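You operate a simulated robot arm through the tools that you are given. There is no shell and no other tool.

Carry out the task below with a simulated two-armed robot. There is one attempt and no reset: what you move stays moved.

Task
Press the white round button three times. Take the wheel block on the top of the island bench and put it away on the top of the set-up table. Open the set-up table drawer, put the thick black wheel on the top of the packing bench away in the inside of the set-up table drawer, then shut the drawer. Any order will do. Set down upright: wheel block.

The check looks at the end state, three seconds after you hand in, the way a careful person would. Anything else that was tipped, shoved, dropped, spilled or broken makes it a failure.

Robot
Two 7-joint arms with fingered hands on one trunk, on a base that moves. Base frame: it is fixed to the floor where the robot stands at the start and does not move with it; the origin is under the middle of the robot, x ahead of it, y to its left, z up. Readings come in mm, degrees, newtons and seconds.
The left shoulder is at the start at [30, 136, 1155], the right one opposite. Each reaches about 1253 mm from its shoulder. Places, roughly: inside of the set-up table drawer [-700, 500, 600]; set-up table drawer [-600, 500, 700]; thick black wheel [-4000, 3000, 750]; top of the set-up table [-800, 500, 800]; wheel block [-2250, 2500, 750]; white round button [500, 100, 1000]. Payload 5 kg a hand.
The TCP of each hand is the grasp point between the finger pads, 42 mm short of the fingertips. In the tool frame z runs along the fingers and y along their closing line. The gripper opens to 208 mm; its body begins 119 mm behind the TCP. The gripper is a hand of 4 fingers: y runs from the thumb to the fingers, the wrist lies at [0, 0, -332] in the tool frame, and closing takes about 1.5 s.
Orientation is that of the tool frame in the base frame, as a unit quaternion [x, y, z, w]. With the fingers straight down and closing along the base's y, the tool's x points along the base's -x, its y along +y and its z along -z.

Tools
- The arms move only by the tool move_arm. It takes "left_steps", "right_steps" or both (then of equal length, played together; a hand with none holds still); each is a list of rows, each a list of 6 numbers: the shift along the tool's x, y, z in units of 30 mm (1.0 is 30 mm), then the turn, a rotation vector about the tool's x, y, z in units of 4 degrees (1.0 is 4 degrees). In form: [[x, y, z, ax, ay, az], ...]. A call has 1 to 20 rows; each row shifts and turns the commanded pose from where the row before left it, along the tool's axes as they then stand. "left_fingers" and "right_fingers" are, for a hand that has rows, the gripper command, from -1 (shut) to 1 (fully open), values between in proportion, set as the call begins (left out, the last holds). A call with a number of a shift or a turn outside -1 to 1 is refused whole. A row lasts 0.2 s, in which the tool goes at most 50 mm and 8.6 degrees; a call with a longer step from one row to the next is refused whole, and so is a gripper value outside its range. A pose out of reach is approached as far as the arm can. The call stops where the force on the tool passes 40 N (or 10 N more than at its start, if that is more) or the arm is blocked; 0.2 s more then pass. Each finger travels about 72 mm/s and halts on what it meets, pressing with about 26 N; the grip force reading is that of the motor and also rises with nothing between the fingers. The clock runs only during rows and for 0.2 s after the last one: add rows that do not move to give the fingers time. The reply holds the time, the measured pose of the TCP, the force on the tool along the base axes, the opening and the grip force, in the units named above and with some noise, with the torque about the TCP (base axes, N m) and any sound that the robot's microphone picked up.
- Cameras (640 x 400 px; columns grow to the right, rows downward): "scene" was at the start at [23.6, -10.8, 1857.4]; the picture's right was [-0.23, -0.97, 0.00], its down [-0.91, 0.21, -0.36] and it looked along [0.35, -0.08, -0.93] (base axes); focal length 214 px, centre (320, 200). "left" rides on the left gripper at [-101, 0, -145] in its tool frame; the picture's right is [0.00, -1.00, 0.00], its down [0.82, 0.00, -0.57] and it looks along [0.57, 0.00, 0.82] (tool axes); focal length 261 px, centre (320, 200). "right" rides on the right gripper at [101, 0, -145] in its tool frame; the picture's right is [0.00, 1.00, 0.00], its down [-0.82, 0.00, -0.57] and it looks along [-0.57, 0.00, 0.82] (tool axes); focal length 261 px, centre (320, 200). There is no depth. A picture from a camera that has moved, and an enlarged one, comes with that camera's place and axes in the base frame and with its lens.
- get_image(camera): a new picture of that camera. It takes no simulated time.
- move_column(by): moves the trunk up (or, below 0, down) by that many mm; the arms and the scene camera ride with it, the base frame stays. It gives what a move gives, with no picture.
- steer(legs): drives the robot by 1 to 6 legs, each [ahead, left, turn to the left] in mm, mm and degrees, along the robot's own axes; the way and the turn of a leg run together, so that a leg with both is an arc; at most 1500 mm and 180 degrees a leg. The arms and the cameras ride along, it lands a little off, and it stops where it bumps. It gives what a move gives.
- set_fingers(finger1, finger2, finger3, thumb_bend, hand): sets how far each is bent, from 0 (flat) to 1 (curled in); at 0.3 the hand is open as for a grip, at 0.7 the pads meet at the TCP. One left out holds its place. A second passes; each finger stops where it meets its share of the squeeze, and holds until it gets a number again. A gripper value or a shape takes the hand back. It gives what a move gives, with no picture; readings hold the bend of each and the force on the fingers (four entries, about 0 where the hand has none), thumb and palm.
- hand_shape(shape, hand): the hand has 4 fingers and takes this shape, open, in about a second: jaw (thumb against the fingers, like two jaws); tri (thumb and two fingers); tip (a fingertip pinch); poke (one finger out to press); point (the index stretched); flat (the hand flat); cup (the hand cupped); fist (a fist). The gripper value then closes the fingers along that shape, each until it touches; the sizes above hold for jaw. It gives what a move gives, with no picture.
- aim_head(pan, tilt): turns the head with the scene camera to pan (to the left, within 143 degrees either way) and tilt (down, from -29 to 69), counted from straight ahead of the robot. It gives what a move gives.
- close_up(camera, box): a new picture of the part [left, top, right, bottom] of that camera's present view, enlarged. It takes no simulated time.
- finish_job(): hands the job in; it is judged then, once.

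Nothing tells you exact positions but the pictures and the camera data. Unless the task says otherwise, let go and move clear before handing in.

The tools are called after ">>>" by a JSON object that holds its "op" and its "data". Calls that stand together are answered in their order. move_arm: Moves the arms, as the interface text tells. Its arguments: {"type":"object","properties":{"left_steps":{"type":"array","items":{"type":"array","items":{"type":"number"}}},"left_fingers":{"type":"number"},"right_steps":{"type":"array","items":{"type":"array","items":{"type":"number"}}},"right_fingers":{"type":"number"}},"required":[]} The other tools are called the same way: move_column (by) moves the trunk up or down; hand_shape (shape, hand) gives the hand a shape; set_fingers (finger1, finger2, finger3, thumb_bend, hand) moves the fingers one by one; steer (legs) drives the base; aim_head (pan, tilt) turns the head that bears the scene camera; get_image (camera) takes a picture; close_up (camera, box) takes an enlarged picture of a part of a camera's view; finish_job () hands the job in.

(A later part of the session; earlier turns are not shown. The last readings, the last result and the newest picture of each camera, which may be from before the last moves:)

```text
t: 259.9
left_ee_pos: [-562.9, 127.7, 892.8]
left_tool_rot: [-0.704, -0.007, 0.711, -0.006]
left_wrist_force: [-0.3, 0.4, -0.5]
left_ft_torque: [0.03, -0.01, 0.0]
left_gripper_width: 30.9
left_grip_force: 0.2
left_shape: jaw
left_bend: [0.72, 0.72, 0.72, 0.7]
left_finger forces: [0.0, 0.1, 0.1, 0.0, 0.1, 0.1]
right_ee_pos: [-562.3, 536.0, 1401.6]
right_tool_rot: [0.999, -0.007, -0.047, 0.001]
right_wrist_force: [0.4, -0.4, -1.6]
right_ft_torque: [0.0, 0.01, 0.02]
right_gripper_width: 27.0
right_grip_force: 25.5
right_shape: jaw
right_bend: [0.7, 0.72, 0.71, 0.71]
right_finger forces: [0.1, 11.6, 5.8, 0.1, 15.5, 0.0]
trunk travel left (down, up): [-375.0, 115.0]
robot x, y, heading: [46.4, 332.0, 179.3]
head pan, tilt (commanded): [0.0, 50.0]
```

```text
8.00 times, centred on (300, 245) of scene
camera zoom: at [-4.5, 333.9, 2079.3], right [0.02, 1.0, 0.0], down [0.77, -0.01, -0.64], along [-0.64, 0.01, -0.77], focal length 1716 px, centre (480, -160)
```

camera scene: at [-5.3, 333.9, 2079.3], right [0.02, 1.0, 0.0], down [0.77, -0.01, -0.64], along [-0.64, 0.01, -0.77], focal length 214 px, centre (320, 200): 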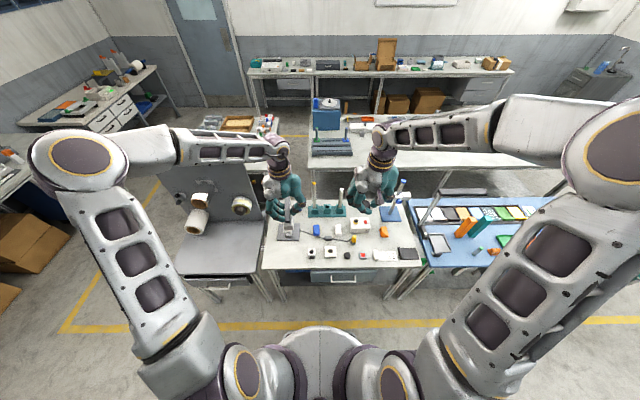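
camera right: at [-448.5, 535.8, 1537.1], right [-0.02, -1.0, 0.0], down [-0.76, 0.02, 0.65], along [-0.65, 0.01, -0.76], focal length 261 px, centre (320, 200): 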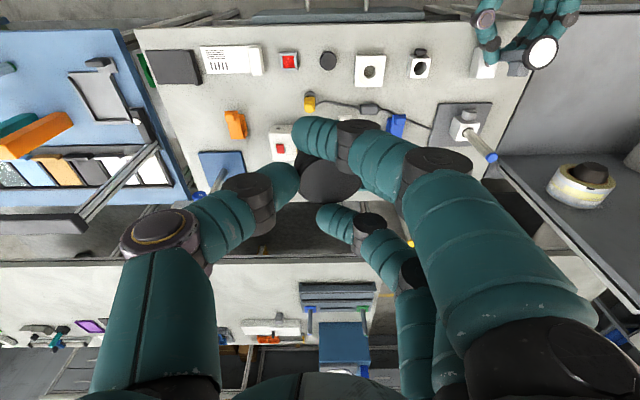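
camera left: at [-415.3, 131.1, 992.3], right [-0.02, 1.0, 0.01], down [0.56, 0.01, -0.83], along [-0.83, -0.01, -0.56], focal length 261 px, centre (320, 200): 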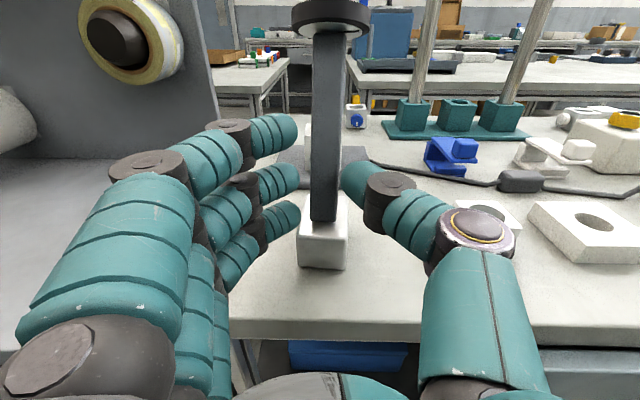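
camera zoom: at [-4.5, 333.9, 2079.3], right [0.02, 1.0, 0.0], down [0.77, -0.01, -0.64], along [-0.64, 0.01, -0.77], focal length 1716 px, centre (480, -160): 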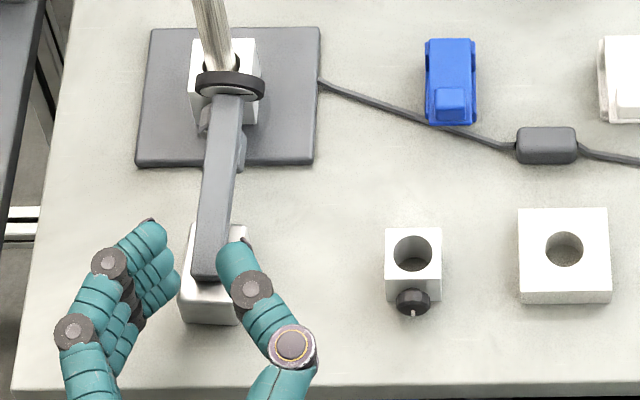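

The arm folded down westward and its wheel now rests against the stand behind it. The stand hasn't moved, but I want the block clear of it with the arm raised as it was. First I'll back the hand off.

>>> {"op": "move_arm", "data": {"left_steps": [[0, 0, -0.5, 0, 0, 0], [0, 0, -0.8, 0, 0, 0], [0, 0, -0.8, 0, 0, 0], [0, 0, -0.8, 0, 0, 0], [0, 0, -0.8, 0, 0, 0], [0, 0, -0.8, 0, 0, 0]], "left_fingers": -0.5}}

>>> {"op": "get_image", "data": {"camera": "left"}}

>>> {"op": "close_up", "data": {"camera": "scene", "box": [270, 215, 340, 275]}}

```text
t: 261.2
left_ee_pos: [-425.0, 129.8, 891.4]
left_tool_rot: [-0.703, -0.007, 0.711, -0.006]
left_wrist_force: [0.0, 0.1, -0.3]
left_ft_torque: [0.0, -0.02, 0.03]
left_gripper_width: 51.7
left_grip_force: 0.1
left_shape: jaw
left_bend: [0.73, 0.73, 0.73, 0.7]
left_finger forces: [0.0, 0.1, 0.0, 0.1, 0.0, 0.0]
right_ee_pos: [-562.1, 536.5, 1402.5]
right_tool_rot: [0.999, -0.007, -0.047, 0.001]
right_wrist_force: [-0.1, 0.3, 0.0]
right_ft_torque: [0.02, 0.05, -0.01]
right_gripper_width: 26.8
right_grip_force: 26.2
right_shape: jaw
right_bend: [0.7, 0.72, 0.71, 0.71]
right_finger forces: [0.1, 11.5, 5.8, 0.0, 15.5, 0.0]
trunk travel left (down, up): [-375.0, 115.0]
robot x, y, heading: [45.6, 332.1, 179.0]
head pan, tilt (commanded): [0.0, 50.0]
```

```text
taken
camera left: at [-278.2, 133.2, 990.4], right [-0.02, 1.0, 0.01], down [0.56, 0.01, -0.83], along [-0.83, -0.01, -0.56], focal length 261 px, centre (320, 200)
```

left: 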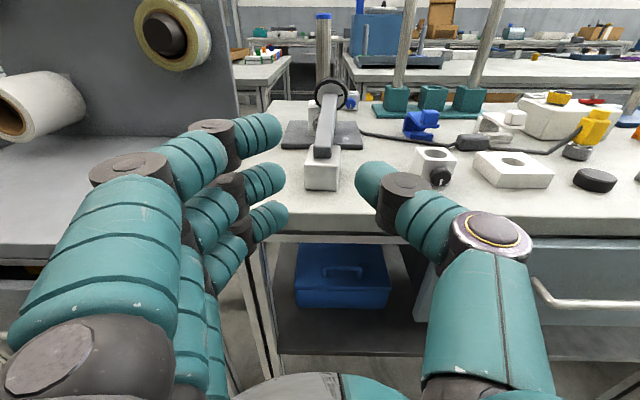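

```text
6.67 times, centred on (305, 245) of scene
camera zoom: at [-3.5, 333.6, 2079.4], right [0.02, 1.0, 0.0], down [0.77, -0.01, -0.64], along [-0.64, 0.01, -0.77], focal length 1430 px, centre (420, -100)
```

zoom: 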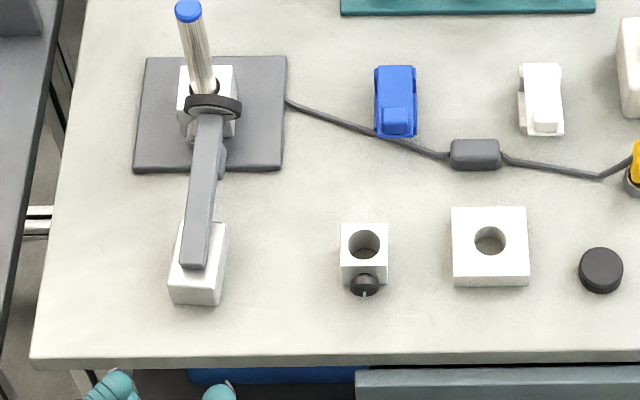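

>>> {"op": "close_up", "data": {"camera": "left", "box": [270, 60, 400, 200]}}

>>> {"op": "close_up", "data": {"camera": "scene", "box": [280, 215, 310, 265]}}

```text
2.86 times, centred on (335, 130) of left
camera zoom: at [-278.2, 133.2, 990.4], right [-0.02, 1.0, 0.01], down [0.56, 0.01, -0.83], along [-0.83, -0.01, -0.56], focal length 745 px, centre (277, 400)
```

zoom: 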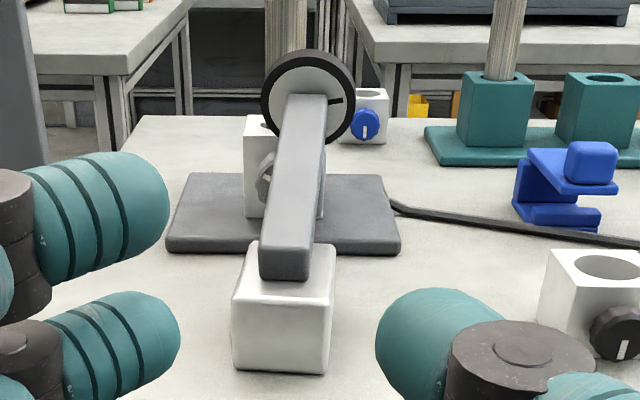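

```text
8.00 times, centred on (295, 240) of scene
camera zoom: at [-3.5, 333.6, 2079.4], right [0.02, 1.0, 0.0], down [0.77, -0.01, -0.64], along [-0.64, 0.01, -0.77], focal length 1716 px, centre (520, -120)
```

zoom: 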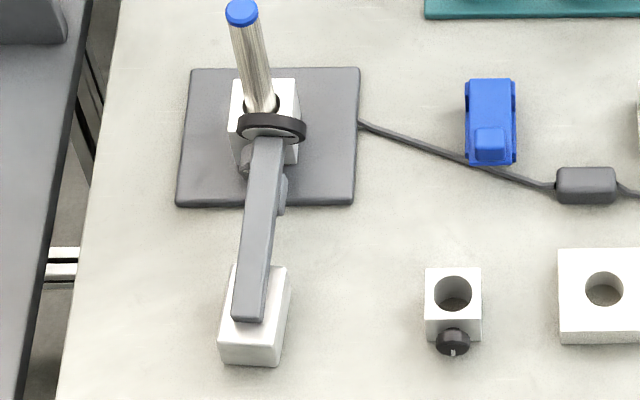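

The base is flat and fine, but I'll pull the wheel away from the stand. I'll raise the left hand, tilt it mostly downward again and come over the arm bar to regrip it.

>>> {"op": "move_arm", "data": {"left_steps": [[-0.8, 0, 0, 0, 0, 0], [-1, 0, 0, 0, 0, 0], [-1, 0, 0, 0, 0, 0], [-1, 0, 0, 0, 0, 0], [-1, 0, 0, 0, 0, 0], [-1, 0, 0, 0, 0, 0], [-1, 0, 0, 0, 0, 0]], "left_fingers": -0.2}}

>>> {"op": "move_arm", "data": {"left_steps": [[0, 0, 0.37, 0, 1, 0], [-0.026, 0, 0.369, 0, 1, 0], [-0.051, 0, 0.366, 0, 1, 0], [-0.077, 0, 0.362, 0, 1, 0], [-0.102, 0, 0.356, 0, 1, 0], [-0.127, 0, 0.348, 0, 1, 0], [-0.15, 0, 0.338, 0, 1, 0], [-0.174, 0, 0.327, 0, 1, 0], [-0.196, 0, 0.314, 0, 1, 0], [-0.217, 0, 0.299, 0, 1, 0], [-0.238, 0, 0.283, 0, 1, 0], [-0.257, 0, 0.266, 0, 1, 0], [-0.275, 0, 0.248, 0, 1, 0], [-0.292, 0, 0.228, 0, 1, 0], [-0.307, 0, 0.207, 0, 1, 0], [-0.32, 0, 0.185, 0, 1, 0], [-0.333, 0, 0.162, 0, 1, 0], [0, 0, 0, 0, 0.5, 0]]}}

>>> {"op": "get_image", "data": {"camera": "left"}}

>>> {"op": "close_up", "data": {"camera": "scene", "box": [250, 160, 350, 270]}}

```text
t: 262.9
left_ee_pos: [-424.8, 128.2, 1093.4]
left_tool_rot: [-0.703, -0.007, 0.711, -0.007]
left_wrist_force: [0.2, 0.7, 0.1]
left_ft_torque: [-0.01, -0.02, 0.04]
left_gripper_width: 82.4
left_grip_force: 0.1
left_shape: jaw
left_bend: [0.73, 0.73, 0.73, 0.7]
left_finger forces: [0.0, 0.1, 0.0, 0.0, 0.0, 0.1]
right_ee_pos: [-562.3, 536.6, 1402.7]
right_tool_rot: [0.999, -0.007, -0.047, 0.002]
right_wrist_force: [0.3, -0.1, -1.0]
right_ft_torque: [-0.04, 0.02, 0.03]
right_gripper_width: 26.8
right_grip_force: 25.7
right_shape: jaw
right_bend: [0.7, 0.72, 0.71, 0.71]
right_finger forces: [0.0, 11.5, 5.9, 0.0, 15.4, 0.1]
trunk travel left (down, up): [-375.0, 115.0]
robot x, y, heading: [42.8, 328.9, 179.2]
head pan, tilt (commanded): [0.0, 50.0]
```

```text
t: 266.6
left_ee_pos: [-613.4, 127.0, 1098.0]
left_tool_rot: [0.984, 0.009, -0.179, 0.0]
left_wrist_force: [0.3, -0.7, 0.4]
left_ft_torque: [0.0, 0.03, 0.01]
left_gripper_width: 82.5
left_grip_force: 0.0
left_shape: jaw
left_bend: [0.73, 0.73, 0.73, 0.7]
left_finger forces: [0.0, 0.0, 0.0, 0.0, 0.1, 0.0]
right_ee_pos: [-562.8, 536.3, 1401.9]
right_tool_rot: [0.999, -0.007, -0.047, 0.001]
right_wrist_force: [0.5, 0.8, -0.4]
right_ft_torque: [-0.01, 0.01, 0.01]
right_gripper_width: 26.9
right_grip_force: 25.7
right_shape: jaw
right_bend: [0.7, 0.72, 0.71, 0.71]
right_finger forces: [0.0, 11.6, 5.9, 0.1, 15.5, 0.0]
trunk travel left (down, up): [-375.0, 115.0]
robot x, y, heading: [45.8, 332.0, 179.1]
head pan, tilt (commanded): [0.0, 50.0]
```

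```text
taken
camera left: at [-656.1, 126.7, 1268.8], right [-0.02, 1.0, 0.0], down [0.97, 0.02, 0.25], along [0.25, 0.01, -0.97], focal length 261 px, centre (320, 200)
```

left: 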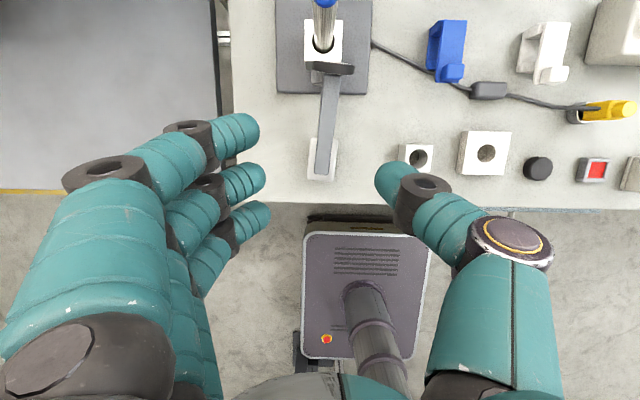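

```text
3.64 times, centred on (300, 215) of scene
camera zoom: at [-4.3, 334.2, 2079.3], right [0.02, 1.0, 0.0], down [0.77, -0.01, -0.64], along [-0.64, 0.01, -0.77], focal length 780 px, centre (393, 146)
```

zoom: 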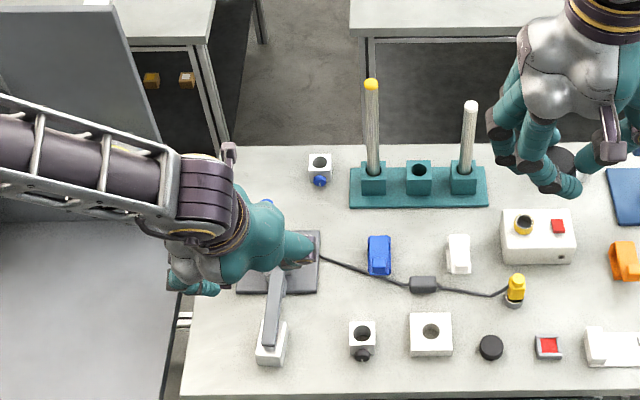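

Now I have a near-overhead view. Zooming in on the block and stand.

>>> {"op": "close_up", "data": {"camera": "left", "box": [260, 0, 420, 200]}}

>>> {"op": "close_up", "data": {"camera": "scene", "box": [275, 220, 325, 265]}}

```text
2.00 times, centred on (340, 100) of left
camera zoom: at [-656.1, 126.7, 1268.8], right [-0.02, 1.0, 0.0], down [0.97, 0.02, 0.25], along [0.25, 0.01, -0.97], focal length 521 px, centre (280, 400)
```

zoom: 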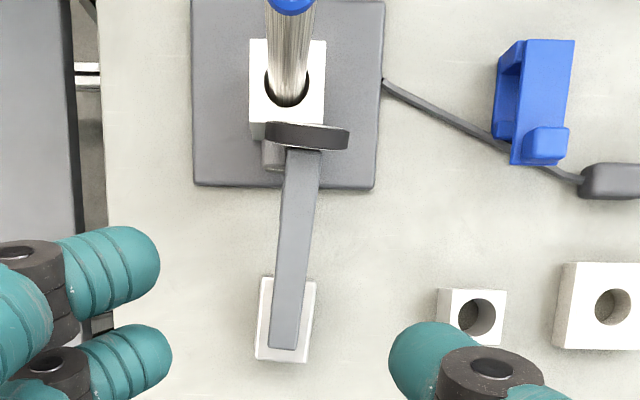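

```text
8.89 times, centred on (300, 242) of scene
camera zoom: at [-4.3, 334.2, 2079.3], right [0.02, 1.0, 0.0], down [0.77, -0.01, -0.64], along [-0.64, 0.01, -0.77], focal length 1906 px, centre (498, -178)
```

zoom: 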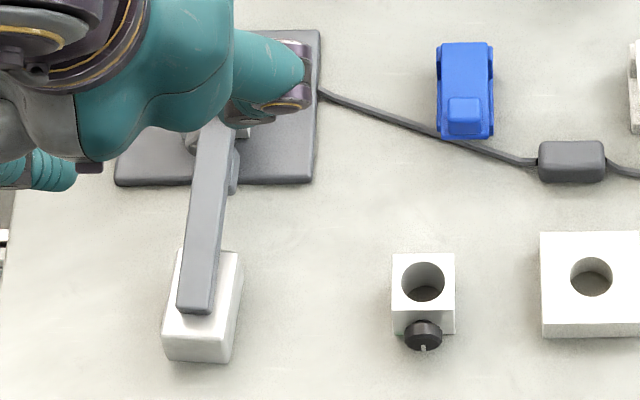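

I'll descend over the bar with a small yaw to match it, stopping above to verify alignment.

>>> {"op": "move_arm", "data": {"left_steps": [[0.281, -0.048, 0.978, 0, 0, 0.25], [0.281, -0.048, 0.978, 0, 0, 0.25], [0.281, -0.048, 0.978, 0, 0, 0.25], [0.281, -0.048, 0.978, 0, 0, 0.25], [0.281, -0.048, 0.978, 0, 0, 0.25]]}}

>>> {"op": "get_image", "data": {"camera": "left"}}

>>> {"op": "close_up", "data": {"camera": "scene", "box": [250, 190, 350, 280]}}

```text
t: 267.9
left_ee_pos: [-622.6, 134.5, 946.6]
left_tool_rot: [0.983, -0.035, -0.179, 0.008]
left_wrist_force: [-0.1, -1.6, -0.6]
left_ft_torque: [0.05, -0.09, -0.03]
left_gripper_width: 82.7
left_grip_force: 0.0
left_shape: jaw
left_bend: [0.73, 0.73, 0.73, 0.7]
left_finger forces: [0.1, 0.0, 0.1, 0.0, 0.0, 0.0]
right_ee_pos: [-564.3, 536.5, 1401.0]
right_tool_rot: [0.999, -0.006, -0.045, 0.002]
right_wrist_force: [-0.1, 0.1, -1.8]
right_ft_torque: [0.03, -0.06, -0.02]
right_gripper_width: 27.1
right_grip_force: 25.8
right_shape: jaw
right_bend: [0.7, 0.72, 0.71, 0.71]
right_finger forces: [0.1, 11.6, 5.8, 0.0, 15.6, 0.0]
trunk travel left (down, up): [-375.0, 115.0]
robot x, y, heading: [43.3, 330.8, 179.1]
head pan, tilt (commanded): [0.0, 50.0]
```

```text
taken
camera left: at [-666.4, 141.8, 1117.1], right [0.06, 1.0, -0.03], down [0.97, -0.05, 0.25], along [0.24, -0.04, -0.97], focal length 261 px, centre (320, 200)
```

left: 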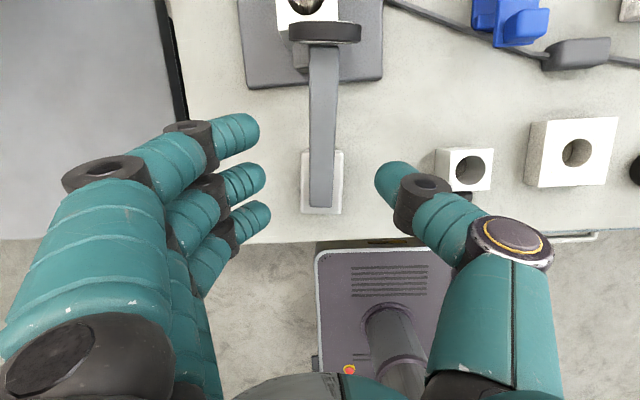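

```text
4.44 times, centred on (300, 235) of scene
camera zoom: at [-5.6, 333.5, 2079.3], right [0.02, 1.0, 0.0], down [0.77, -0.01, -0.64], along [-0.64, 0.01, -0.77], focal length 953 px, centre (409, 44)
```

zoom: 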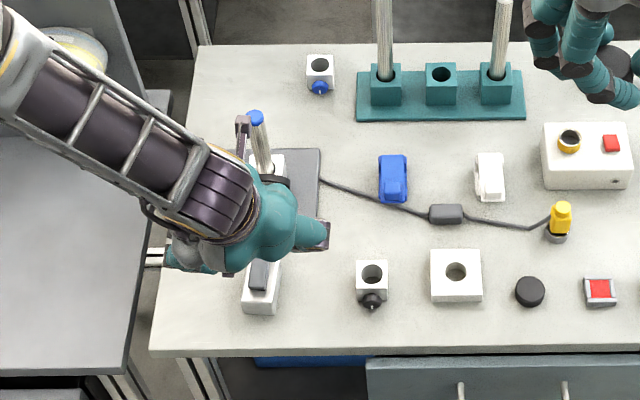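

Aligned with the bar. Descending to grip height.

>>> {"op": "move_arm", "data": {"left_steps": [[0.16, -0.04, 0.67, 0, 0, 0], [0.16, -0.04, 0.67, 0, 0, 0], [0.16, -0.04, 0.67, 0, 0, 0]]}}

>>> {"op": "get_image", "data": {"camera": "left"}}

```text
t: 268.6
left_ee_pos: [-632.3, 134.0, 884.6]
left_tool_rot: [0.983, -0.035, -0.18, 0.008]
left_wrist_force: [0.0, -1.5, 0.1]
left_ft_torque: [-0.01, -0.04, 0.04]
left_gripper_width: 82.5
left_grip_force: 0.1
left_shape: jaw
left_bend: [0.73, 0.73, 0.73, 0.7]
left_finger forces: [0.1, 0.1, 0.1, 0.0, 0.1, 0.0]
right_ee_pos: [-564.1, 536.3, 1401.4]
right_tool_rot: [0.999, -0.007, -0.046, 0.001]
right_wrist_force: [0.3, 0.2, -0.9]
right_ft_torque: [-0.02, -0.07, -0.01]
right_gripper_width: 26.8
right_grip_force: 26.3
right_shape: jaw
right_bend: [0.7, 0.72, 0.71, 0.71]
right_finger forces: [0.1, 11.6, 5.8, 0.1, 15.5, 0.0]
trunk travel left (down, up): [-375.0, 115.0]
robot x, y, heading: [46.3, 329.8, 179.3]
head pan, tilt (commanded): [0.0, 50.0]
```

```text
taken
camera left: at [-674.7, 142.4, 1055.1], right [0.06, 1.0, -0.03], down [0.97, -0.05, 0.25], along [0.24, -0.04, -0.97], focal length 261 px, centre (320, 200)
```

left: 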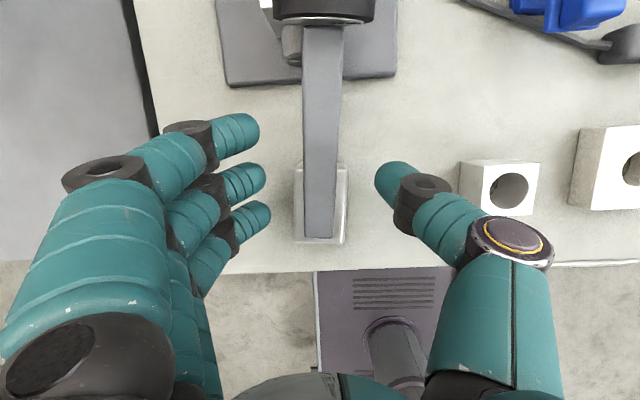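

The bar sits about 18 mm nearer the palm than in the earlier good grip; I'll back up by that amount and then close gently.

>>> {"op": "move_arm", "data": {"left_steps": [[0, 0, -0.3, 0, 0, 0], [0, 0, -0.3, 0, 0, 0]]}}

>>> {"op": "move_arm", "data": {"left_steps": [[0, 0, 0, 0, 0, 0], [0, 0, 0, 0, 0, 0], [0, 0, 0, 0, 0, 0], [0, 0, 0, 0, 0, 0], [0, 0, 0, 0, 0, 0]], "left_fingers": -1}}

>>> {"op": "get_image", "data": {"camera": "left"}}

```text
t: 269.2
left_ee_pos: [-625.4, 135.2, 900.5]
left_tool_rot: [0.983, -0.033, -0.178, 0.009]
left_wrist_force: [-0.5, -0.2, 0.1]
left_ft_torque: [-0.01, 0.01, 0.01]
left_gripper_width: 82.9
left_grip_force: 0.1
left_shape: jaw
left_bend: [0.73, 0.73, 0.73, 0.7]
left_finger forces: [0.0, 0.0, 0.0, 0.1, 0.1, 0.0]
right_ee_pos: [-563.9, 536.6, 1400.5]
right_tool_rot: [0.999, -0.007, -0.046, 0.001]
right_wrist_force: [-0.4, -0.8, -1.1]
right_ft_torque: [0.01, 0.01, 0.0]
right_gripper_width: 26.9
right_grip_force: 25.8
right_shape: jaw
right_bend: [0.7, 0.72, 0.71, 0.71]
right_finger forces: [0.0, 11.4, 5.7, 0.0, 15.4, 0.0]
trunk travel left (down, up): [-375.0, 115.0]
robot x, y, heading: [42.0, 328.3, 178.7]
head pan, tilt (commanded): [0.0, 50.0]
```

```text
t: 270.4
left_ee_pos: [-625.6, 134.3, 899.3]
left_tool_rot: [0.983, -0.034, -0.178, 0.009]
left_wrist_force: [-0.4, 0.0, -0.3]
left_ft_torque: [-0.05, 0.08, 0.0]
left_gripper_width: 16.7
left_grip_force: 26.4
left_shape: jaw
left_bend: [0.71, 0.72, 0.72, 0.7]
left_finger forces: [5.7, 7.0, 7.5, 0.0, 18.9, 0.0]
right_ee_pos: [-563.3, 535.8, 1400.5]
right_tool_rot: [0.999, -0.007, -0.047, 0.002]
right_wrist_force: [0.0, -0.3, -0.6]
right_ft_torque: [0.02, 0.0, -0.02]
right_gripper_width: 26.9
right_grip_force: 26.0
right_shape: jaw
right_bend: [0.7, 0.72, 0.71, 0.71]
right_finger forces: [0.0, 11.6, 5.8, 0.0, 15.5, 0.0]
trunk travel left (down, up): [-375.0, 115.0]
robot x, y, heading: [47.8, 329.1, 179.2]
head pan, tilt (commanded): [0.0, 50.0]
```

```text
taken
camera left: at [-668.1, 142.6, 1071.5], right [0.06, 1.0, -0.03], down [0.97, -0.05, 0.25], along [0.25, -0.04, -0.97], focal length 261 px, centre (320, 200)
```

left: 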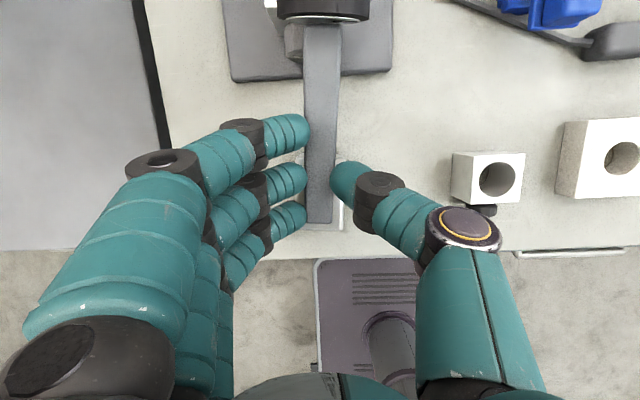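

I now understand it: it's like a sprung roller-lever — the lever folds along the block, and originally the block stood on its short end with the lever pointing up (the block was ~70 mm tall). So it needs to be stood up by gripping the block itself. First I'll lift the lever end clear of the stand and shift the piece a little east and south for working room.

>>> {"op": "move_arm", "data": {"left_steps": [[-0.117, 0.01, -0.31, 0, 0, 0], [-0.117, 0.01, -0.31, 0, 0, 0], [0.311, -0.022, -0.118, 0, 0, 0], [0.311, -0.022, -0.118, 0, 0, 0]]}}

>>> {"op": "get_image", "data": {"camera": "left"}}

>>> {"op": "close_up", "data": {"camera": "scene", "box": [260, 210, 340, 280]}}

```text
t: 271.4
left_ee_pos: [-605.2, 134.8, 922.0]
left_tool_rot: [0.983, -0.034, -0.178, 0.009]
left_wrist_force: [1.1, -0.1, 0.0]
left_ft_torque: [0.02, 0.04, -0.02]
left_gripper_width: 10.8
left_grip_force: 26.1
left_shape: jaw
left_bend: [0.73, 0.72, 0.73, 0.73]
left_finger forces: [0.0, 0.0, 0.1, 0.0, 0.0, 0.0]
right_ee_pos: [-562.9, 535.4, 1400.2]
right_tool_rot: [0.999, -0.007, -0.047, 0.002]
right_wrist_force: [1.0, 1.0, -1.3]
right_ft_torque: [-0.01, -0.02, -0.01]
right_gripper_width: 26.8
right_grip_force: 26.0
right_shape: jaw
right_bend: [0.7, 0.72, 0.71, 0.71]
right_finger forces: [0.1, 11.6, 5.8, 0.0, 15.6, 0.0]
trunk travel left (down, up): [-375.0, 115.0]
robot x, y, heading: [46.3, 332.9, 179.0]
head pan, tilt (commanded): [0.0, 50.0]
```

```text
taken
camera left: at [-647.3, 143.5, 1091.9], right [0.06, 1.0, -0.03], down [0.97, -0.05, 0.25], along [0.25, -0.04, -0.97], focal length 261 px, centre (320, 200)
```

left: 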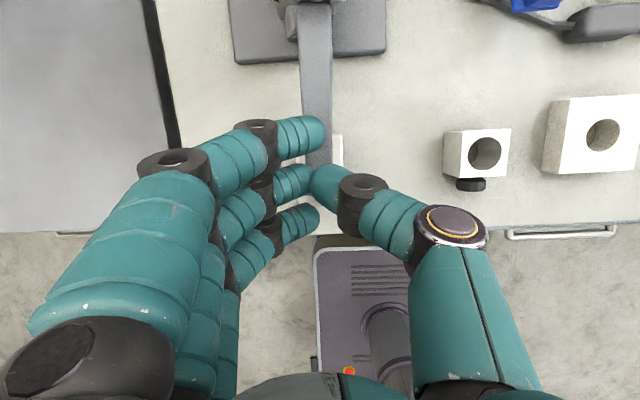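

```text
5.71 times, centred on (300, 245) of scene
camera zoom: at [-4.3, 334.1, 2079.3], right [0.02, 1.0, 0.0], down [0.77, -0.01, -0.64], along [-0.64, 0.01, -0.77], focal length 1226 px, centre (434, -57)
```

zoom: 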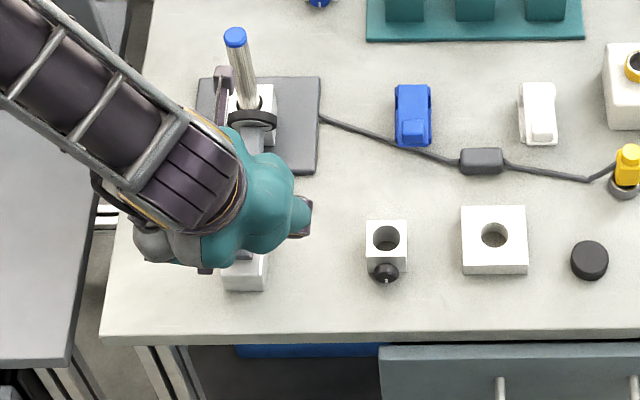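

The grip slid off the bar's top edge without disturbing anything. I'll reopen, go about 12 mm deeper and grip again.

>>> {"op": "move_arm", "data": {"left_steps": [[0, 0, 0, 0, 0, 0], [0, 0, 0, 0, 0, 0], [0, 0, 0, 0, 0, 0], [-0.311, 0.022, 0.118, 0, 0, 0], [-0.311, 0.022, 0.118, 0, 0, 0]], "left_fingers": -0.2}}

>>> {"op": "get_image", "data": {"camera": "left"}}

```text
t: 272.6
left_ee_pos: [-626.0, 136.1, 920.7]
left_tool_rot: [0.983, -0.034, -0.178, 0.009]
left_wrist_force: [0.5, -0.3, 0.5]
left_ft_torque: [0.01, -0.02, -0.03]
left_gripper_width: 82.3
left_grip_force: 0.0
left_shape: jaw
left_bend: [0.73, 0.73, 0.73, 0.7]
left_finger forces: [0.0, 0.0, 0.1, 0.1, 0.0, 0.1]
right_ee_pos: [-563.9, 535.7, 1401.8]
right_tool_rot: [0.999, -0.007, -0.046, 0.001]
right_wrist_force: [0.8, -0.6, -0.2]
right_ft_torque: [-0.03, 0.0, -0.01]
right_gripper_width: 27.1
right_grip_force: 25.8
right_shape: jaw
right_bend: [0.7, 0.72, 0.71, 0.71]
right_finger forces: [0.0, 11.5, 5.8, 0.0, 15.5, 0.0]
trunk travel left (down, up): [-375.0, 115.0]
robot x, y, heading: [41.6, 331.7, 179.1]
head pan, tilt (commanded): [0.0, 50.0]
```

```text
taken
camera left: at [-668.8, 143.6, 1091.6], right [0.06, 1.0, -0.03], down [0.97, -0.05, 0.25], along [0.25, -0.04, -0.97], focal length 261 px, centre (320, 200)
```

left: 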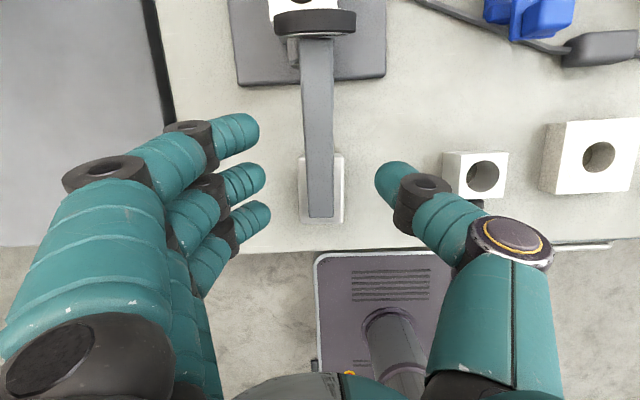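

>>> {"op": "move_arm", "data": {"left_steps": [[0.19, 0, 0.5, 0, 0, 0], [0.19, 0, 0.5, 0, 0, 0]]}}

>>> {"op": "move_arm", "data": {"left_steps": [[0, 0, 0, 0, 0, 0], [0, 0, 0, 0, 0, 0], [0, 0, 0, 0, 0, 0], [0, 0, 0, 0, 0, 0], [0, 0, 0, 0, 0, 0]], "left_fingers": -1}}

>>> {"op": "get_image", "data": {"camera": "left"}}

```text
t: 273.2
left_ee_pos: [-625.5, 133.8, 887.5]
left_tool_rot: [0.983, -0.034, -0.178, 0.008]
left_wrist_force: [-1.1, -0.3, -0.7]
left_ft_torque: [0.04, -0.04, 0.0]
left_gripper_width: 82.4
left_grip_force: 0.0
left_shape: jaw
left_bend: [0.73, 0.73, 0.73, 0.7]
left_finger forces: [0.0, 0.0, 0.1, 0.0, 0.1, 0.0]
right_ee_pos: [-563.0, 534.3, 1400.4]
right_tool_rot: [0.999, -0.007, -0.046, 0.002]
right_wrist_force: [0.1, -0.1, -1.0]
right_ft_torque: [0.02, -0.01, 0.01]
right_gripper_width: 26.9
right_grip_force: 25.6
right_shape: jaw
right_bend: [0.7, 0.72, 0.71, 0.71]
right_finger forces: [0.0, 11.5, 5.8, 0.0, 15.6, 0.0]
trunk travel left (down, up): [-375.0, 115.0]
robot x, y, heading: [42.9, 333.1, 179.1]
head pan, tilt (commanded): [0.0, 50.0]
```

```text
t: 274.4
left_ee_pos: [-625.5, 133.7, 887.2]
left_tool_rot: [0.983, -0.034, -0.179, 0.009]
left_wrist_force: [-0.5, 0.6, 1.2]
left_ft_torque: [-0.15, -0.13, -0.01]
left_gripper_width: 20.9
left_grip_force: 25.9
left_shape: jaw
left_bend: [0.72, 0.71, 0.73, 0.7]
left_finger forces: [7.6, 7.7, 7.6, 0.0, 22.7, 0.0]
right_ee_pos: [-562.1, 536.2, 1401.8]
right_tool_rot: [0.999, -0.007, -0.046, 0.002]
right_wrist_force: [0.5, 0.1, -1.1]
right_ft_torque: [0.0, 0.0, 0.01]
right_gripper_width: 26.9
right_grip_force: 26.3
right_shape: jaw
right_bend: [0.7, 0.72, 0.71, 0.71]
right_finger forces: [0.1, 11.6, 5.8, 0.0, 15.5, 0.0]
trunk travel left (down, up): [-375.0, 115.0]
robot x, y, heading: [45.9, 333.2, 178.8]
head pan, tilt (commanded): [0.0, 50.0]
```

```text
taken
camera left: at [-667.9, 141.8, 1059.0], right [0.06, 1.0, -0.03], down [0.97, -0.05, 0.25], along [0.25, -0.04, -0.97], focal length 261 px, centre (320, 200)
```

left: 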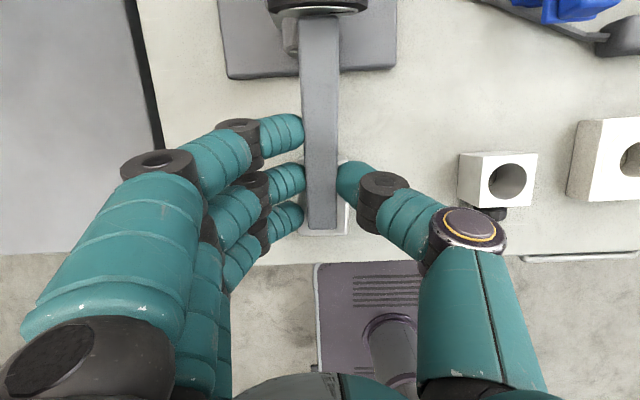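

Solid grip like the earlier one. Lifting slightly to check.

>>> {"op": "move_arm", "data": {"left_steps": [[-0.117, 0.01, -0.31, 0, 0, 0], [-0.117, 0.01, -0.31, 0, 0, 0], [-0.234, 0.02, -0.62, 0, 0, 0]]}}

>>> {"op": "get_image", "data": {"camera": "left"}}

>>> {"op": "close_up", "data": {"camera": "scene", "box": [260, 210, 340, 280]}}

```text
t: 275.2
left_ee_pos: [-625.8, 135.7, 927.3]
left_tool_rot: [0.983, -0.034, -0.178, 0.01]
left_wrist_force: [1.7, 0.0, -7.7]
left_ft_torque: [-0.05, 0.09, 0.0]
left_gripper_width: 20.1
left_grip_force: 25.9
left_shape: jaw
left_bend: [0.72, 0.71, 0.73, 0.7]
left_finger forces: [8.1, 8.1, 5.9, 0.1, 21.3, 0.1]
right_ee_pos: [-563.1, 536.9, 1400.5]
right_tool_rot: [0.999, -0.007, -0.046, 0.002]
right_wrist_force: [-0.2, 0.9, -0.9]
right_ft_torque: [-0.05, 0.04, 0.01]
right_gripper_width: 27.0
right_grip_force: 26.6
right_shape: jaw
right_bend: [0.7, 0.72, 0.71, 0.71]
right_finger forces: [0.0, 11.6, 5.8, 0.0, 15.5, 0.0]
trunk travel left (down, up): [-375.0, 115.0]
robot x, y, heading: [47.5, 328.6, 179.2]
head pan, tilt (commanded): [0.0, 50.0]
```

```text
taken
camera left: at [-668.6, 142.5, 1098.4], right [0.06, 1.0, -0.03], down [0.97, -0.05, 0.25], along [0.25, -0.04, -0.97], focal length 261 px, centre (320, 200)
```

left: 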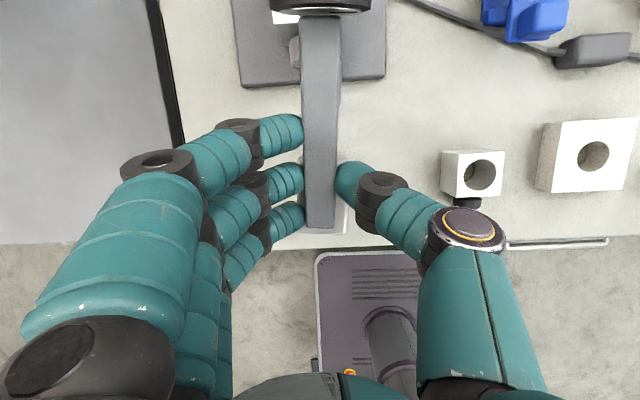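

```text
5.71 times, centred on (300, 245) of scene
camera zoom: at [-4.6, 334.7, 2079.3], right [0.02, 1.0, 0.0], down [0.77, -0.01, -0.64], along [-0.64, 0.01, -0.77], focal length 1226 px, centre (434, -57)
```

zoom: 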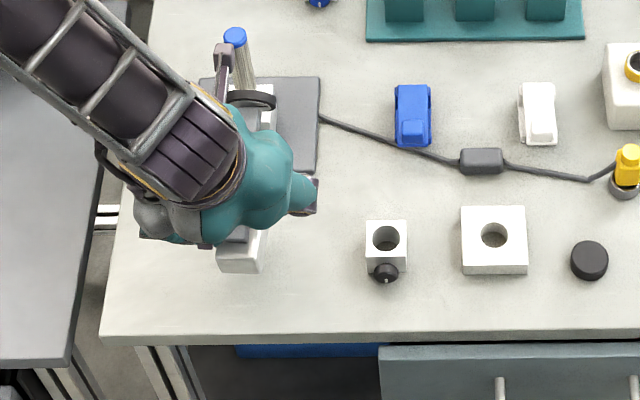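

It's lifted with the block level. Moving it 25 mm east and 75 mm south, away from the stand.

>>> {"op": "move_arm", "data": {"left_steps": [[0.389, -0.028, -0.147, 0, 0, 0], [0.389, -0.028, -0.147, 0, 0, 0], [0.036, 0.5, 0.002, 0, 0, 0], [0.036, 0.5, 0.002, 0, 0, 0], [0.036, 0.5, 0.002, 0, 0, 0], [0.036, 0.5, 0.002, 0, 0, 0], [0.036, 0.5, 0.002, 0, 0, 0]]}}

>>> {"op": "close_up", "data": {"camera": "scene", "box": [250, 200, 340, 280]}}

>>> {"op": "get_image", "data": {"camera": "left"}}

```text
t: 276.9
left_ee_pos: [-601.7, 58.0, 928.0]
left_tool_rot: [0.983, -0.035, -0.179, 0.007]
left_wrist_force: [-0.3, 0.2, -7.5]
left_ft_torque: [-0.06, -0.02, -0.02]
left_gripper_width: 20.0
left_grip_force: 26.4
left_shape: jaw
left_bend: [0.72, 0.71, 0.73, 0.7]
left_finger forces: [8.2, 8.2, 5.8, 0.0, 21.3, 0.1]
right_ee_pos: [-564.3, 535.8, 1400.3]
right_tool_rot: [0.999, -0.006, -0.047, 0.001]
right_wrist_force: [0.8, 0.1, -1.7]
right_ft_torque: [0.02, 0.02, -0.03]
right_gripper_width: 26.7
right_grip_force: 25.8
right_shape: jaw
right_bend: [0.7, 0.72, 0.71, 0.71]
right_finger forces: [0.0, 11.5, 5.8, 0.1, 15.6, 0.1]
trunk travel left (down, up): [-375.0, 115.0]
robot x, y, heading: [45.9, 330.8, 179.1]
head pan, tilt (commanded): [0.0, 50.0]
```

```text
5.00 times, centred on (295, 240) of scene
camera zoom: at [-5.0, 332.9, 2079.3], right [0.02, 1.0, 0.0], down [0.77, -0.01, -0.64], along [-0.64, 0.01, -0.77], focal length 1072 px, centre (445, 0)
```

zoom: 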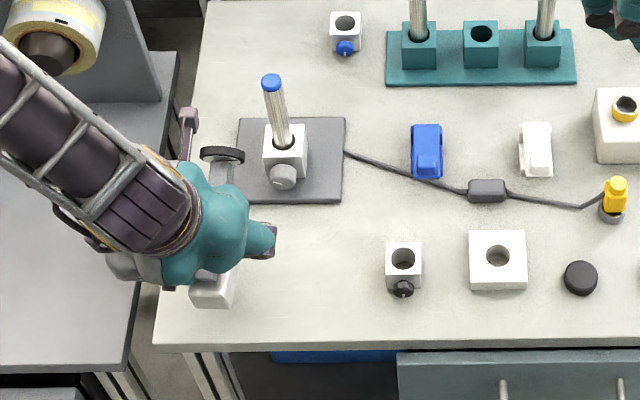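

```text
taken
camera left: at [-644.0, 66.7, 1098.8], right [0.06, 1.0, -0.03], down [0.97, -0.05, 0.25], along [0.25, -0.04, -0.97], focal length 261 px, centre (320, 200)
```

left: 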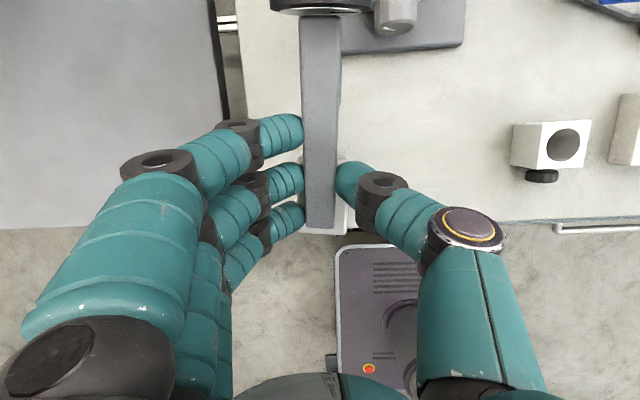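

The stand is untouched and the piece is clear of it. Lowering it flat onto the table.

>>> {"op": "move_arm", "data": {"left_steps": [[0.156, 0, 0.415, 0, 0, 0], [0.156, 0, 0.415, 0, 0, 0], [0.1, 0, 0.27, 0, 0, 0]]}}

>>> {"op": "move_arm", "data": {"left_steps": [[0.02, 0, 0.05, 0, 0, 0], [0.02, 0, 0.05, 0, 0, 0], [0, 0, 0, 0, 0, 0]]}}

```text
t: 277.6
left_ee_pos: [-601.5, 58.6, 892.8]
left_tool_rot: [0.983, -0.034, -0.179, 0.009]
left_wrist_force: [-0.5, 0.2, -8.2]
left_ft_torque: [-0.04, -0.1, 0.03]
left_gripper_width: 20.1
left_grip_force: 26.4
left_shape: jaw
left_bend: [0.72, 0.71, 0.73, 0.7]
left_finger forces: [8.2, 8.3, 5.8, 0.0, 21.3, 0.1]
right_ee_pos: [-563.5, 537.0, 1400.9]
right_tool_rot: [0.999, -0.007, -0.046, 0.001]
right_wrist_force: [1.4, 0.3, -1.0]
right_ft_torque: [0.01, -0.01, 0.0]
right_gripper_width: 27.0
right_grip_force: 26.4
right_shape: jaw
right_bend: [0.7, 0.72, 0.71, 0.71]
right_finger forces: [0.0, 11.5, 5.8, 0.0, 15.5, 0.0]
trunk travel left (down, up): [-375.0, 115.0]
robot x, y, heading: [44.9, 336.3, 179.2]
head pan, tilt (commanded): [0.0, 50.0]
```

```text
t: 278.4
left_ee_pos: [-602.9, 57.1, 890.0]
left_tool_rot: [0.983, -0.034, -0.179, 0.01]
left_wrist_force: [-3.1, 0.3, 2.8]
left_ft_torque: [-0.21, -0.2, -0.08]
left_gripper_width: 19.9
left_grip_force: 26.1
left_shape: jaw
left_bend: [0.72, 0.71, 0.73, 0.7]
left_finger forces: [7.5, 7.9, 13.3, 0.0, 22.9, 0.0]
right_ee_pos: [-563.2, 537.3, 1402.1]
right_tool_rot: [0.999, -0.006, -0.046, 0.001]
right_wrist_force: [0.2, -0.9, -0.9]
right_ft_torque: [0.03, -0.04, 0.02]
right_gripper_width: 26.7
right_grip_force: 26.2
right_shape: jaw
right_bend: [0.7, 0.72, 0.71, 0.71]
right_finger forces: [0.0, 11.6, 5.9, 0.1, 15.5, 0.0]
trunk travel left (down, up): [-375.0, 115.0]
robot x, y, heading: [41.0, 334.4, 179.0]
head pan, tilt (commanded): [0.0, 50.0]
```

It's on the table. Opening the fingers and looking.

>>> {"op": "move_arm", "data": {"left_steps": [[0, 0, 0, 0, 0, 0], [0, 0, 0, 0, 0, 0], [0, 0, 0, 0, 0, 0], [0, 0, 0, 0, 0, 0], [-0.1, 0, -0.5, 0, 0, 0], [-0.1, 0, -0.5, 0, 0, 0]], "left_fingers": -0.2}}

>>> {"op": "get_image", "data": {"camera": "left"}}

>>> {"op": "close_up", "data": {"camera": "left", "box": [260, 0, 390, 240]}}

```text
t: 279.9
left_ee_pos: [-595.0, 57.6, 919.6]
left_tool_rot: [0.983, -0.034, -0.179, 0.009]
left_wrist_force: [-0.1, -0.2, -0.3]
left_ft_torque: [-0.04, 0.0, -0.04]
left_gripper_width: 82.4
left_grip_force: 0.0
left_shape: jaw
left_bend: [0.73, 0.73, 0.73, 0.7]
left_finger forces: [0.0, 0.1, 0.0, 0.0, 0.0, 0.1]
right_ee_pos: [-563.1, 536.4, 1401.9]
right_tool_rot: [0.999, -0.007, -0.046, 0.001]
right_wrist_force: [-0.4, 0.4, -0.5]
right_ft_torque: [0.03, 0.04, 0.01]
right_gripper_width: 27.0
right_grip_force: 26.5
right_shape: jaw
right_bend: [0.7, 0.72, 0.71, 0.71]
right_finger forces: [0.1, 11.5, 5.8, 0.0, 15.5, 0.0]
trunk travel left (down, up): [-375.0, 115.0]
robot x, y, heading: [44.2, 329.3, 179.1]
head pan, tilt (commanded): [0.0, 50.0]
```

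```text
taken
camera left: at [-637.7, 65.9, 1090.2], right [0.06, 1.0, -0.03], down [0.97, -0.05, 0.25], along [0.25, -0.04, -0.97], focal length 261 px, centre (320, 200)
```

left: 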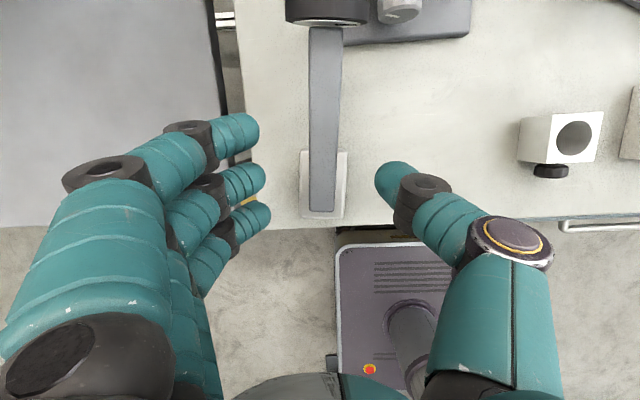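

```text
1.67 times, centred on (325, 120) of left
camera zoom: at [-637.7, 65.9, 1090.2], right [0.06, 1.0, -0.03], down [0.97, -0.05, 0.25], along [0.25, -0.04, -0.97], focal length 434 px, centre (312, 333)
```

zoom: 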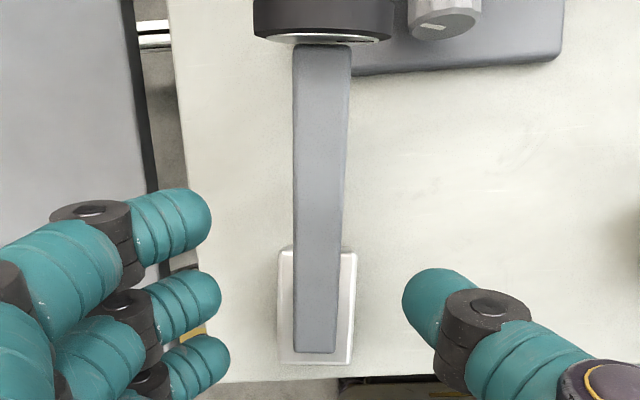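

The block's hinge end is close to the table's front edge (about 25 mm), lying flat. Now I'll make the hand vertical and position it around the block body itself.

>>> {"op": "move_arm", "data": {"left_steps": [[0, 0, 0, 0, 1, 0], [0, 0, 0, 0, 1, 0], [0, 0, 0, 0, 1, 0], [0, 0, 0, 0, 1, 0], [0, 0, 0, 0, 1, 0], [-0.35, 0, 0, 0, 0.15, 0], [-0.35, 0, 0, 0, 0, 0]]}}

>>> {"op": "get_image", "data": {"camera": "left"}}

>>> {"op": "close_up", "data": {"camera": "scene", "box": [250, 200, 340, 280]}}

```text
t: 281.4
left_ee_pos: [-616.9, 59.0, 919.2]
left_tool_rot: [0.999, -0.031, 0.0, 0.016]
left_wrist_force: [-0.4, 1.4, -0.4]
left_ft_torque: [0.01, -0.01, 0.0]
left_gripper_width: 82.6
left_grip_force: 0.1
left_shape: jaw
left_bend: [0.73, 0.73, 0.73, 0.7]
left_finger forces: [0.0, 0.0, 0.1, 0.1, 0.0, 0.0]
right_ee_pos: [-563.8, 535.7, 1400.7]
right_tool_rot: [0.999, -0.007, -0.046, 0.001]
right_wrist_force: [0.3, 1.1, -0.8]
right_ft_torque: [0.01, -0.04, 0.0]
right_gripper_width: 26.9
right_grip_force: 26.3
right_shape: jaw
right_bend: [0.7, 0.72, 0.71, 0.71]
right_finger forces: [0.0, 11.5, 5.8, 0.0, 15.6, 0.0]
trunk travel left (down, up): [-375.0, 115.0]
robot x, y, heading: [44.3, 328.5, 178.9]
head pan, tilt (commanded): [0.0, 50.0]
```

```text
taken
camera left: at [-717.6, 71.0, 1064.7], right [0.06, 1.0, -0.03], down [0.82, -0.03, 0.57], along [0.57, -0.06, -0.82], focal length 261 px, centre (320, 200)
```

left: 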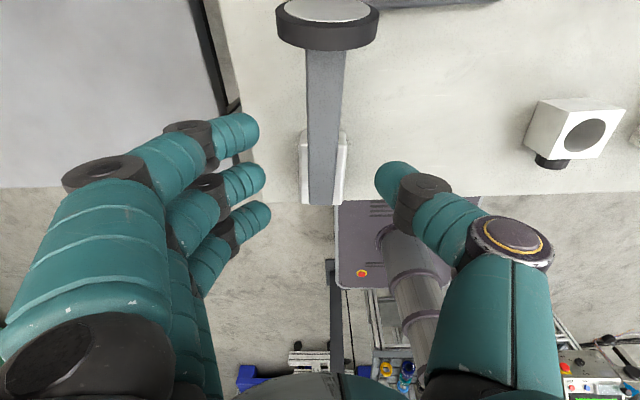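

```text
5.00 times, centred on (295, 240) of scene
camera zoom: at [-5.2, 334.5, 2079.3], right [0.02, 1.0, 0.0], down [0.77, -0.01, -0.64], along [-0.64, 0.01, -0.77], focal length 1072 px, centre (445, 0)
```

zoom: 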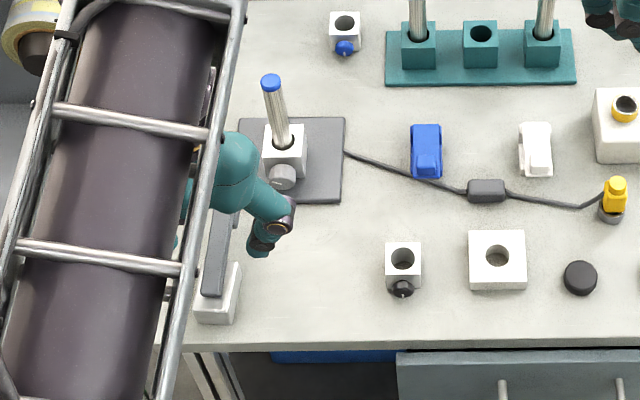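

Centred over the block. Descending to grip the block's sides low down.

>>> {"op": "move_arm", "data": {"left_steps": [[0, -0.03, 0.8, 0.23, 0, 0], [0, -0.03, 0.7, 0.23, 0, 0], [0, 0, 0.5, 0, 0, 0]]}}

>>> {"op": "get_image", "data": {"camera": "left"}}

```text
t: 282.2
left_ee_pos: [-618.9, 61.2, 860.0]
left_tool_rot: [1.0, -0.031, 0.001, 0.0]
left_wrist_force: [-1.5, -0.7, 0.3]
left_ft_torque: [0.01, -0.07, 0.0]
left_gripper_width: 82.6
left_grip_force: 0.1
left_shape: jaw
left_bend: [0.73, 0.73, 0.73, 0.7]
left_finger forces: [0.0, 0.0, 0.1, 0.1, 0.0, 0.0]
right_ee_pos: [-563.4, 536.8, 1402.2]
right_tool_rot: [0.999, -0.007, -0.046, 0.001]
right_wrist_force: [-0.4, 0.8, -1.6]
right_ft_torque: [0.0, -0.05, -0.01]
right_gripper_width: 26.7
right_grip_force: 25.8
right_shape: jaw
right_bend: [0.7, 0.72, 0.71, 0.71]
right_finger forces: [0.0, 11.5, 5.7, 0.1, 15.5, 0.0]
trunk travel left (down, up): [-375.0, 115.0]
robot x, y, heading: [42.2, 330.5, 178.8]
head pan, tilt (commanded): [0.0, 50.0]
```

```text
taken
camera left: at [-718.5, 67.6, 1004.1], right [0.06, 1.0, 0.0], down [0.82, -0.05, 0.57], along [0.57, -0.03, -0.82], focal length 261 px, centre (320, 200)
```

left: 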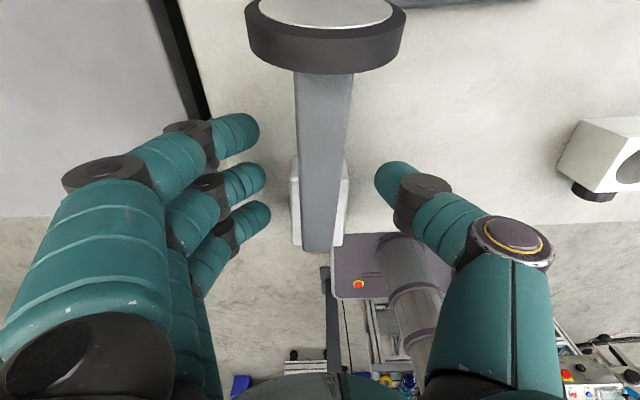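

No contact so far and the block is between the fingers. Closing.

>>> {"op": "move_arm", "data": {"left_steps": [[0, 0, 0, 0, 0, 0], [0, 0, 0, 0, 0, 0], [0, 0, 0, 0, 0, 0], [0, 0, 0, 0, 0, 0], [0, 0, 0, 0, 0, 0]], "left_fingers": -1}}

>>> {"op": "get_image", "data": {"camera": "left"}}

```text
t: 283.4
left_ee_pos: [-618.8, 61.5, 858.0]
left_tool_rot: [1.0, -0.031, 0.0, -0.001]
left_wrist_force: [0.5, 0.5, -0.3]
left_ft_torque: [0.04, -0.09, -0.02]
left_gripper_width: 31.1
left_grip_force: 25.9
left_shape: jaw
left_bend: [0.7, 0.73, 0.73, 0.7]
left_finger forces: [4.9, 8.4, 8.3, 0.0, 22.0, 0.0]
right_ee_pos: [-563.4, 537.4, 1401.0]
right_tool_rot: [0.999, -0.007, -0.046, 0.002]
right_wrist_force: [-0.4, 0.2, -1.0]
right_ft_torque: [-0.02, -0.02, 0.02]
right_gripper_width: 27.1
right_grip_force: 25.8
right_shape: jaw
right_bend: [0.7, 0.72, 0.71, 0.71]
right_finger forces: [0.0, 11.5, 5.8, 0.0, 15.5, 0.0]
trunk travel left (down, up): [-375.0, 115.0]
robot x, y, heading: [40.9, 332.0, 179.1]
head pan, tilt (commanded): [0.0, 50.0]
```

```text
taken
camera left: at [-718.1, 68.0, 1004.1], right [0.06, 1.0, 0.0], down [0.82, -0.05, 0.57], along [0.57, -0.03, -0.82], focal length 261 px, centre (320, 200)
```

left: 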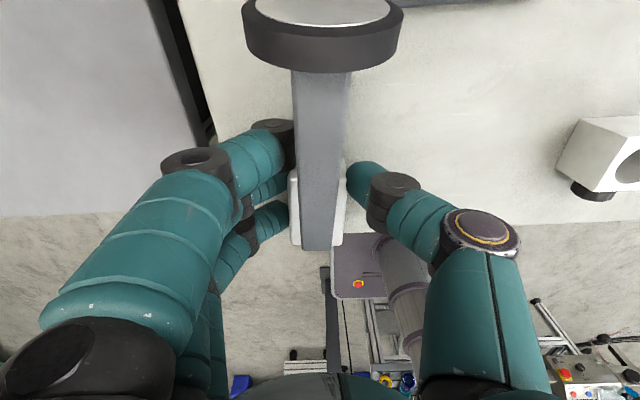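

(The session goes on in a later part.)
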